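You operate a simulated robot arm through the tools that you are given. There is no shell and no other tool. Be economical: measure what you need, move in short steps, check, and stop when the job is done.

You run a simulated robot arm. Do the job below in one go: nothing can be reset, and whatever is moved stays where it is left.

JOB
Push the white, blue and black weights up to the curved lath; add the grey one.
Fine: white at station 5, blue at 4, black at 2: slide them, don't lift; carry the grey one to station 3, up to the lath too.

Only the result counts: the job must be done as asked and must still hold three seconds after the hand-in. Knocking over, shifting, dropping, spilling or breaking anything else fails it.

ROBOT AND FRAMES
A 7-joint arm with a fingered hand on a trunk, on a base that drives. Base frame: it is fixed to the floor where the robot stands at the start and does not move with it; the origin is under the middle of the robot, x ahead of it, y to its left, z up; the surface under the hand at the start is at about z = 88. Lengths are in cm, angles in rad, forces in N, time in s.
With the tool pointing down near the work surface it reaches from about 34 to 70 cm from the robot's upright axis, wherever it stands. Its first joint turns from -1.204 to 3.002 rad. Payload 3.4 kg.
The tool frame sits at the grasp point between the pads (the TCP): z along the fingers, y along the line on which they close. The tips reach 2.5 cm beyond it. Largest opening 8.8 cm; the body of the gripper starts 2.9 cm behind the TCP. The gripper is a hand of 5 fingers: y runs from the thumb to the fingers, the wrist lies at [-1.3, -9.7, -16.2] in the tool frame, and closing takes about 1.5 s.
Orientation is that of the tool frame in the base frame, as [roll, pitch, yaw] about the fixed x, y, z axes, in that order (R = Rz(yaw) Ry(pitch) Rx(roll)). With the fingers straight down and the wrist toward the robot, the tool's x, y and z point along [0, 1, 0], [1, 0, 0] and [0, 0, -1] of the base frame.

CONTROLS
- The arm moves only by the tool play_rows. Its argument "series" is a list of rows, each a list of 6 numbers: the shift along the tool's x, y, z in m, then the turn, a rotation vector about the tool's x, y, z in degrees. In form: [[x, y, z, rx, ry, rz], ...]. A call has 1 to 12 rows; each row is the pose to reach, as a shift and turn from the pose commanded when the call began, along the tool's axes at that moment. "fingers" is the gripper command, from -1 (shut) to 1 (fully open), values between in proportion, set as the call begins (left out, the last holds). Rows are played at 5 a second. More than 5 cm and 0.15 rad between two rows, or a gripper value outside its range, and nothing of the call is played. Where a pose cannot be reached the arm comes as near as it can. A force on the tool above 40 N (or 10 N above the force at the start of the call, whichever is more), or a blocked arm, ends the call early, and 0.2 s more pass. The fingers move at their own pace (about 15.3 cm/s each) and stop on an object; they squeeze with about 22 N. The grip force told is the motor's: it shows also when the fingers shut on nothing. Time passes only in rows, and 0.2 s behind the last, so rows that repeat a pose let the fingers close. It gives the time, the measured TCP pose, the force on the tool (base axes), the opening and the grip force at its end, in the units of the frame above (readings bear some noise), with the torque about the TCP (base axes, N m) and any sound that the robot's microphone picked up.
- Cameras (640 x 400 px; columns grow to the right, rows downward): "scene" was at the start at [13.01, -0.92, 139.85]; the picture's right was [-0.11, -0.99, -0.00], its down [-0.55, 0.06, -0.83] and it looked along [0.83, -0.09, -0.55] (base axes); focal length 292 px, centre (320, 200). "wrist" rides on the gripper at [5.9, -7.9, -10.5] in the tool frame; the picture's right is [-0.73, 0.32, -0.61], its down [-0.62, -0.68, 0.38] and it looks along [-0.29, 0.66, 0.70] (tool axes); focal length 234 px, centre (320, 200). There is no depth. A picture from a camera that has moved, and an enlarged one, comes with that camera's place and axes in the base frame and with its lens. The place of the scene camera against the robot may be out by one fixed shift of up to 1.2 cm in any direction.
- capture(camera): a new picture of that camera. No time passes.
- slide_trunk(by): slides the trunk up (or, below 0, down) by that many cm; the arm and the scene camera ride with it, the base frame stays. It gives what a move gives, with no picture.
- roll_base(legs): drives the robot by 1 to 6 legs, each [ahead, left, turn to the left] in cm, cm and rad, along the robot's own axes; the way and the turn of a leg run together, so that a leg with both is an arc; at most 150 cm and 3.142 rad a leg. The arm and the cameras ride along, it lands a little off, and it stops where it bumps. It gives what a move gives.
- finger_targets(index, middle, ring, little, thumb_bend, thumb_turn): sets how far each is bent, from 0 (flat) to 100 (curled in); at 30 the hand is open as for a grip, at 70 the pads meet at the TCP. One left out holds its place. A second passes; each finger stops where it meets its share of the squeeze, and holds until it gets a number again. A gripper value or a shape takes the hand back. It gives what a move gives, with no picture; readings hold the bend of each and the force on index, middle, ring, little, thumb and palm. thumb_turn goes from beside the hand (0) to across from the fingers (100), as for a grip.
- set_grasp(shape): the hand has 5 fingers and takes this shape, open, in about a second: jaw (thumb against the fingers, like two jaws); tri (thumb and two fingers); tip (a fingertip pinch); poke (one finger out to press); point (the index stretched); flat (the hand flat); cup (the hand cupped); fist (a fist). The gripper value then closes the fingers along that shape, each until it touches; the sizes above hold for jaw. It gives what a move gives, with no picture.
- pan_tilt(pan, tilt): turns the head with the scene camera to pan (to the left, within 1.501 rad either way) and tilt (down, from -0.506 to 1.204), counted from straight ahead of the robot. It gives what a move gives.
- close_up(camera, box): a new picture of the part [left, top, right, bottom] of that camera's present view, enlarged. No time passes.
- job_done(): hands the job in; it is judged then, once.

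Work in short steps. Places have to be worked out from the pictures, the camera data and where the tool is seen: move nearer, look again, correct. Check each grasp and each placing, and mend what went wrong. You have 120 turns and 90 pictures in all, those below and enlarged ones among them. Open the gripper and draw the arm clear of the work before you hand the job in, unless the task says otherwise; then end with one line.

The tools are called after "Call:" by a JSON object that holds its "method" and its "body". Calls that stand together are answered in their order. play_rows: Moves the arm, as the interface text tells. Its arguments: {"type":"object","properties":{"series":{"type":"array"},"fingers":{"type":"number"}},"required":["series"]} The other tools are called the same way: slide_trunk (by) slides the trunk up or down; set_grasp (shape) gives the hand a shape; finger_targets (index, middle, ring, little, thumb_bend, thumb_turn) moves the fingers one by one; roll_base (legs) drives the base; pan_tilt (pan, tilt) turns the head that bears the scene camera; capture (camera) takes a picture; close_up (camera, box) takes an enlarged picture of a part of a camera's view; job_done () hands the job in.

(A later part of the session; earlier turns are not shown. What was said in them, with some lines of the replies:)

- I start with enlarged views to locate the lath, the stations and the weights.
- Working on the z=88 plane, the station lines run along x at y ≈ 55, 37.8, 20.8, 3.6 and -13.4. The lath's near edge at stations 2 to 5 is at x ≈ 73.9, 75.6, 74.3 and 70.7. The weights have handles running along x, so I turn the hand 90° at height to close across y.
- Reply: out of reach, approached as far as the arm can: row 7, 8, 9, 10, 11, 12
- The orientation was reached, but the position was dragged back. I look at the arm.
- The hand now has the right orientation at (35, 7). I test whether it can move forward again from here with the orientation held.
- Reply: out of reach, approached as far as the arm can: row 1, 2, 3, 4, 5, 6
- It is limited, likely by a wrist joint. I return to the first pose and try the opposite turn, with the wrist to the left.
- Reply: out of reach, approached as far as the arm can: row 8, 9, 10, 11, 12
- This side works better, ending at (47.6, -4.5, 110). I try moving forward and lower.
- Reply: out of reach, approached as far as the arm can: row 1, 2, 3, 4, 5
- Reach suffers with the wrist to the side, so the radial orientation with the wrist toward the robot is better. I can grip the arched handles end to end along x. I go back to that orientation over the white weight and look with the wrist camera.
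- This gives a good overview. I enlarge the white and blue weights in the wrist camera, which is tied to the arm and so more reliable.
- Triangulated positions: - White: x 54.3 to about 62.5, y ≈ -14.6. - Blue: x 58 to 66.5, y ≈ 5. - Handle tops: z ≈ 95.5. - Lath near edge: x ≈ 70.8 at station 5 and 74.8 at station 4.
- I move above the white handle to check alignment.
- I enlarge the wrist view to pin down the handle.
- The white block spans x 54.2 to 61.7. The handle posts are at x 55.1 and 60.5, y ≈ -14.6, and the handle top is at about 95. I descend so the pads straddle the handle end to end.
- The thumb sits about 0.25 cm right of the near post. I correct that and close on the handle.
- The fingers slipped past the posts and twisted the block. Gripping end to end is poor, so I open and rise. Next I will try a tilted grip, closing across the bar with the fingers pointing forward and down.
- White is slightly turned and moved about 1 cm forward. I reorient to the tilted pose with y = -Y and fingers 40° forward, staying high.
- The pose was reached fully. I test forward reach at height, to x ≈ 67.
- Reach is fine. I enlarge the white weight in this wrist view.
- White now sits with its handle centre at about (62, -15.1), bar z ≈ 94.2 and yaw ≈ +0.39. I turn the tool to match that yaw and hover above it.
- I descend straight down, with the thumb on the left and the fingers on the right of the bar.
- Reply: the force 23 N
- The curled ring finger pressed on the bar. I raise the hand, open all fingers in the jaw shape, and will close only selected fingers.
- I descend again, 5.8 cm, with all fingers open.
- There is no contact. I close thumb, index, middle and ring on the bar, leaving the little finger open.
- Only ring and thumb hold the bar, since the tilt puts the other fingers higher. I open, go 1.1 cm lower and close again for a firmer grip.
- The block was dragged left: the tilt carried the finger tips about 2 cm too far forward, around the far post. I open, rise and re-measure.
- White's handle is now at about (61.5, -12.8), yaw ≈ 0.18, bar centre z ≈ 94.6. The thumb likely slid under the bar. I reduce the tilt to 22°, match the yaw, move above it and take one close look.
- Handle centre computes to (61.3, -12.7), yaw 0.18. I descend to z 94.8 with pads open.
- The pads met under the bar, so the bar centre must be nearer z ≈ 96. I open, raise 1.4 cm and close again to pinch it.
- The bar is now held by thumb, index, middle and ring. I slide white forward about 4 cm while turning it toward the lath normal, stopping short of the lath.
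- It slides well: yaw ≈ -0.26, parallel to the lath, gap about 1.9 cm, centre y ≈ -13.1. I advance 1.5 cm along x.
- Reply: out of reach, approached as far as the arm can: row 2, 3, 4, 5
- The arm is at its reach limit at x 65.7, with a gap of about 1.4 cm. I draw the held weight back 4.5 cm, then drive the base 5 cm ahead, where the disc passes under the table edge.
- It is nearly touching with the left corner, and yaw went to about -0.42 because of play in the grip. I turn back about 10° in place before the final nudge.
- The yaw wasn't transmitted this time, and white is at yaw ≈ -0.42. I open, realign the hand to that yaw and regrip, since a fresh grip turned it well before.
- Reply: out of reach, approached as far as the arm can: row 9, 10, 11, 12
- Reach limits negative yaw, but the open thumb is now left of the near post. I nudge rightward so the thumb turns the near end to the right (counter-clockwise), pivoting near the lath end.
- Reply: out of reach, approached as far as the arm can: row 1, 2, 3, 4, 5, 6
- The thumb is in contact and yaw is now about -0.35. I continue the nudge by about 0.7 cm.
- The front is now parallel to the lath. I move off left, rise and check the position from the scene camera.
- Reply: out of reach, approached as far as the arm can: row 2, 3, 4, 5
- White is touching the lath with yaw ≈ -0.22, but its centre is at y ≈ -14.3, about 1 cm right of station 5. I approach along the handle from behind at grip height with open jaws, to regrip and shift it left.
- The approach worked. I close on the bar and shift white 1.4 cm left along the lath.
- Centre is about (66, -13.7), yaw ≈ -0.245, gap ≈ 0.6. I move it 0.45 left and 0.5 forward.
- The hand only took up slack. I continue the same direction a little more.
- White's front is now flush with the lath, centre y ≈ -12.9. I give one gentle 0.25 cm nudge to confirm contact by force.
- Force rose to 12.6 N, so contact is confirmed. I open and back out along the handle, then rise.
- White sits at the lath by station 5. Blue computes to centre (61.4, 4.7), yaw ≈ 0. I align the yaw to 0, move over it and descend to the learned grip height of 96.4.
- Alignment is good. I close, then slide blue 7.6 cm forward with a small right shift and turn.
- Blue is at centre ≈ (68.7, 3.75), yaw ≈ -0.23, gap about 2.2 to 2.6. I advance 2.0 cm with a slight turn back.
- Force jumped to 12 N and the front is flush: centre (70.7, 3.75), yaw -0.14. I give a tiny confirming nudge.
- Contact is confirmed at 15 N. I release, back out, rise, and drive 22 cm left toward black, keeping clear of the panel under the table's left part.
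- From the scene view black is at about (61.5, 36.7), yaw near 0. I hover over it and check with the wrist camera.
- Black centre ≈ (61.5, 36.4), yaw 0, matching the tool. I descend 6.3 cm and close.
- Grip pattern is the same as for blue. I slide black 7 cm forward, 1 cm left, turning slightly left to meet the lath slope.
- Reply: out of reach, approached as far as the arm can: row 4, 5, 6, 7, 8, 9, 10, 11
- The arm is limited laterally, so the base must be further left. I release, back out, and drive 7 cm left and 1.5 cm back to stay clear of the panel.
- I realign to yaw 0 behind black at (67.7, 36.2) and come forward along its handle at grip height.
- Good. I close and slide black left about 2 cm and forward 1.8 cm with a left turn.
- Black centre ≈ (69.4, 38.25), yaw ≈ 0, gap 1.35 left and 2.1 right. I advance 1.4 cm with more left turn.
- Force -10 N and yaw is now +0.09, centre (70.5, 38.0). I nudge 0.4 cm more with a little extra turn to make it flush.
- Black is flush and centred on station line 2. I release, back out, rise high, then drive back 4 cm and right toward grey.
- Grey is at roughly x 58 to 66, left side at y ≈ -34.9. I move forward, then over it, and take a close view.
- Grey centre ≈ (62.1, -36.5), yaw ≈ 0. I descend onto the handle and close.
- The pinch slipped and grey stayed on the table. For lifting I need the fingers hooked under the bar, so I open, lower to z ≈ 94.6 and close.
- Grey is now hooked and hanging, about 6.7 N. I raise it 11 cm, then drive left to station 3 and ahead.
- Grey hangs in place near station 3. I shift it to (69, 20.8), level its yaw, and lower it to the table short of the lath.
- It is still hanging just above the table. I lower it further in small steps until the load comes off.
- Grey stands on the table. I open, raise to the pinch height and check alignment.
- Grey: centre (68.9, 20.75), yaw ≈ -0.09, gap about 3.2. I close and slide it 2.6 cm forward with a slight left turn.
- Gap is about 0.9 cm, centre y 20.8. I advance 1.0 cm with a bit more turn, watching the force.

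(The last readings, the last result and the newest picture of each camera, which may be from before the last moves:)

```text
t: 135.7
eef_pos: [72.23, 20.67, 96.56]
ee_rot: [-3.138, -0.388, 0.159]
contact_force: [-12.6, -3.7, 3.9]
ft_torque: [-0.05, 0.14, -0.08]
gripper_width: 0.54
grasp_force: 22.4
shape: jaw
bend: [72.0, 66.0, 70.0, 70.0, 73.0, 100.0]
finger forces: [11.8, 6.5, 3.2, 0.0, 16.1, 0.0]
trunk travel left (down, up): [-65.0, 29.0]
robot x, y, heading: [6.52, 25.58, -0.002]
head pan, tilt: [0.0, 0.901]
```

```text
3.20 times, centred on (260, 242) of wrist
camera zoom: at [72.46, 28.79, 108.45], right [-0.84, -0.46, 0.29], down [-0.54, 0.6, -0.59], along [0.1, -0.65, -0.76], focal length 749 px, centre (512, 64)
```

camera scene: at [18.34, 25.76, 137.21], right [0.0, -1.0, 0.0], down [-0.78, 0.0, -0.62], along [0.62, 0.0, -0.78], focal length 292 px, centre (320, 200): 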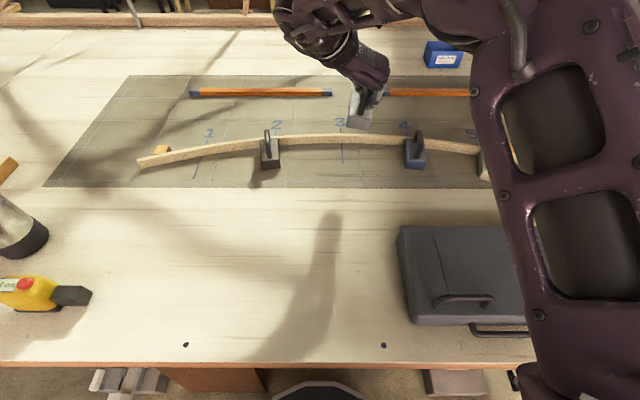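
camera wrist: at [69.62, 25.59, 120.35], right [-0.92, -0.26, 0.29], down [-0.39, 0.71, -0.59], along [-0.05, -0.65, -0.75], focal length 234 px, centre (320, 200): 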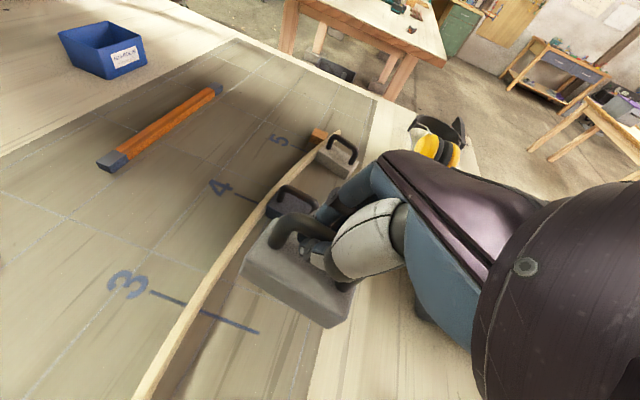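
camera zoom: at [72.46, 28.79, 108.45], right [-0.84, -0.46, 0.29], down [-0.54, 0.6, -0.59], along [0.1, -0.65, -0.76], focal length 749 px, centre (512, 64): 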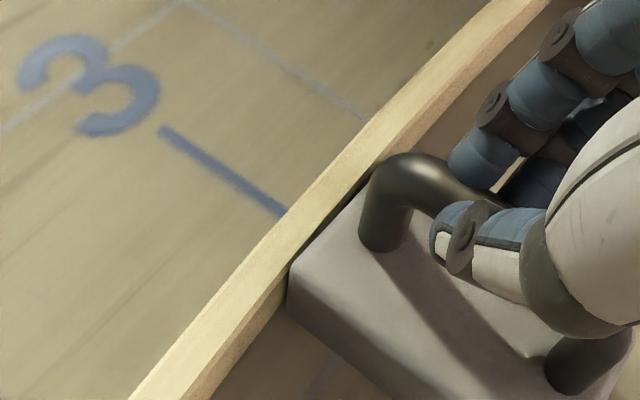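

Grey is flush at station 3 with 12.6 N of contact. I release, back out and rise, then drive back to check everything.

Call:
{"method": "play_rows", "body": {"series": [[0, 0, 0, 0, 0, 0], [0, 0, 0, 0, 0, 0], [0, 0, 0, 0, 0, 0], [0, 0, 0, 0, 0, 0], [0, 0, 0, 0, 0, 0], [0, 0, 0, 0, 0, 0], [0, 0, 0, 0, 0, 0], [0, 0, 0, 0, 0, 0]], "fingers": 1}}

Call:
{"method": "play_rows", "body": {"series": [[-0.025, 0, -0.01, 0, 0, 0], [-0.05, 0, -0.02, 0, 0, 0], [-0.075, 0, -0.03, 0, 0, 0], [-0.1, 0, -0.04, 0, 0, 0], [-0.12, 0, -0.065, 0, 0, 0], [-0.14, 0, -0.1, 0, 0, 0], [-0.15, 0, -0.14, 0, 0, 0], [-0.16, 0, -0.18, 0, 0, 0]]}}

Call:
{"method": "roll_base", "body": {"legs": [[-5, 0, 0]]}}

Call:
{"method": "capture", "body": {"camera": "scene"}}

Call:
{"method": "capture", "body": {"camera": "wrist"}}

```text
t: 137.5
eef_pos: [72.57, 20.93, 96.46]
ee_rot: [-3.141, -0.384, 0.162]
contact_force: [0.6, -0.1, -0.3]
ft_torque: [-0.03, 0.02, 0.01]
gripper_width: 8.75
grasp_force: 0.1
shape: jaw
bend: [30.0, 30.0, 30.0, 30.0, 30.0, 98.0]
finger forces: [0.0, 0.0, 0.0, 0.0, 0.1, 0.0]
trunk travel left (down, up): [-65.0, 29.0]
robot x, y, heading: [6.15, 25.79, 0.006]
head pan, tilt: [0.0, 0.901]
```

```text
t: 139.3
eef_pos: [50.91, 17.4, 107.04]
ee_rot: [-3.141, -0.387, 0.161]
contact_force: [-0.1, 0.0, -0.3]
ft_torque: [-0.01, 0.02, 0.0]
gripper_width: 8.74
grasp_force: 0.0
shape: jaw
bend: [30.0, 30.0, 30.0, 30.0, 30.0, 98.0]
finger forces: [0.1, 0.0, 0.0, 0.1, 0.0, 0.0]
trunk travel left (down, up): [-65.0, 29.0]
robot x, y, heading: [6.26, 25.41, 0.005]
head pan, tilt: [0.0, 0.901]
```

```text
t: 140.2
eef_pos: [46.05, 17.29, 106.98]
ee_rot: [3.14, -0.383, 0.164]
contact_force: [-0.2, 1.1, 0.1]
ft_torque: [-0.04, -0.01, -0.01]
gripper_width: 8.77
grasp_force: 0.1
shape: jaw
bend: [30.0, 30.0, 30.0, 30.0, 30.0, 98.0]
finger forces: [0.0, 0.1, 0.0, 0.0, 0.1, 0.0]
trunk travel left (down, up): [-65.0, 29.0]
robot x, y, heading: [1.5, 25.58, 0.004]
head pan, tilt: [0.0, 0.901]
```

```text
13 pictures are left
camera scene: at [13.14, 25.7, 137.24], right [0.0, -1.0, 0.0], down [-0.78, 0.0, -0.62], along [0.62, 0.0, -0.78], focal length 292 px, centre (320, 200)
```

scene: 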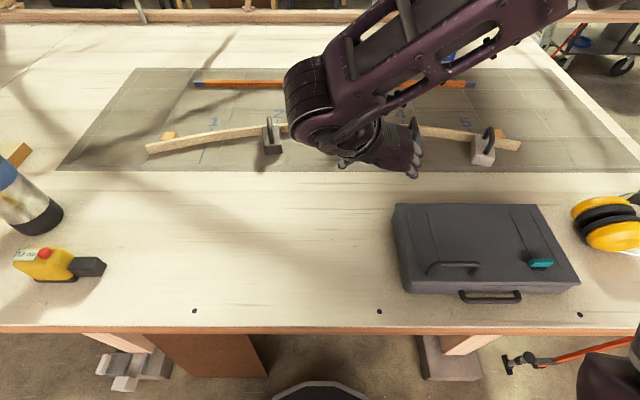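

```text
12 pictures are left
camera wrist: at [46.29, 25.31, 118.86], right [-0.84, -0.46, 0.29], down [-0.54, 0.6, -0.59], along [0.1, -0.65, -0.76], focal length 234 px, centre (320, 200)
```

wrist: 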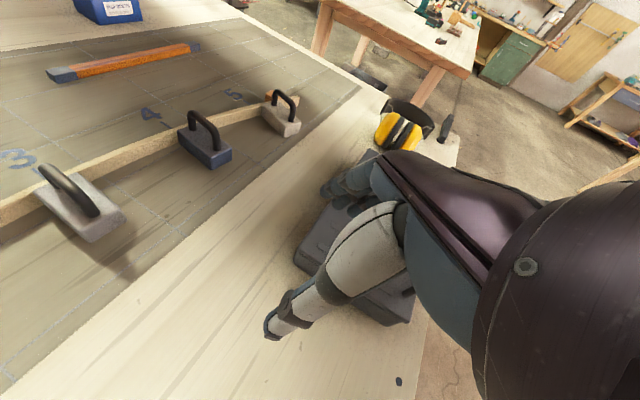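

I enlarge both views to verify that all four weights touch the lath and that it hasn't shifted.

Call:
{"method": "close_up", "body": {"camera": "wrist", "box": [0, 80, 320, 260]}}

Call:
{"method": "close_up", "body": {"camera": "scene", "box": [130, 90, 310, 190]}}

Call:
{"method": "close_up", "body": {"camera": "scene", "box": [390, 90, 550, 190]}}

```text
2.00 times, centred on (160, 170) of wrist
camera zoom: at [46.29, 25.31, 118.86], right [-0.84, -0.46, 0.29], down [-0.54, 0.6, -0.59], along [0.1, -0.65, -0.76], focal length 468 px, centre (640, 260)
```

zoom: 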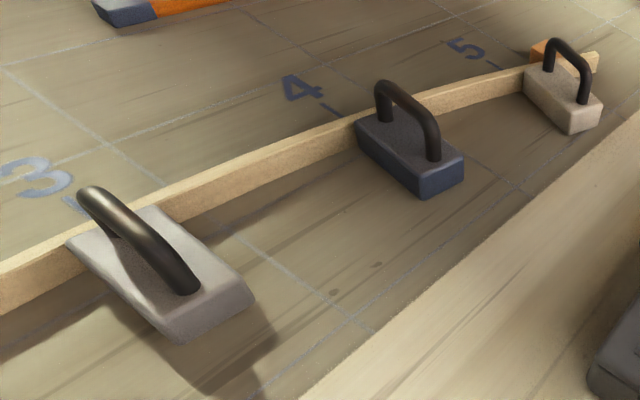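

```text
3.56 times, centred on (220, 140) of scene
camera zoom: at [13.14, 25.7, 137.24], right [0.0, -1.0, 0.0], down [-0.78, 0.0, -0.62], along [0.62, 0.0, -0.78], focal length 1040 px, centre (676, 413)
```

zoom: 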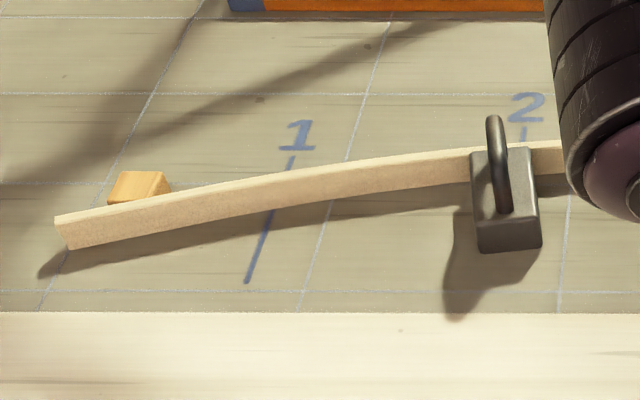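

```text
4.00 times, centred on (470, 140) of scene
camera zoom: at [13.14, 25.7, 137.24], right [0.0, -1.0, 0.0], down [-0.78, 0.0, -0.62], along [0.62, 0.0, -0.78], focal length 1170 px, centre (-280, 440)
```

zoom: 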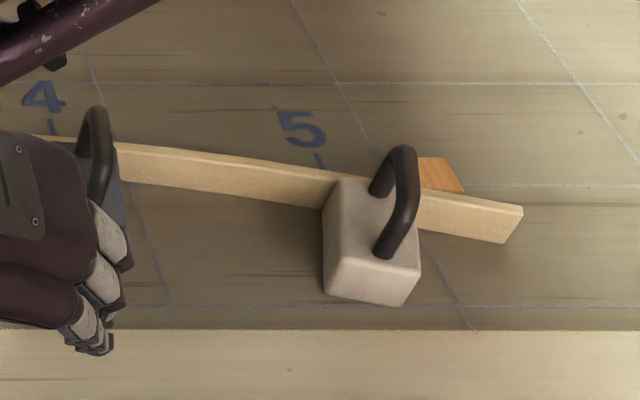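

All four weights stand at the lath: white at 5, blue at 4, grey at 3, black at 2. The lath and its blocks look unchanged, and the hand is open and clear, so I hand in.

Call:
{"method": "job_done", "body": {}}

```text
The job is handed in.
```

White (station 5), blue (4) and black (2) were slid up to the lath, grey was carried to station 3 and pushed up to it too, and the job is handed in.
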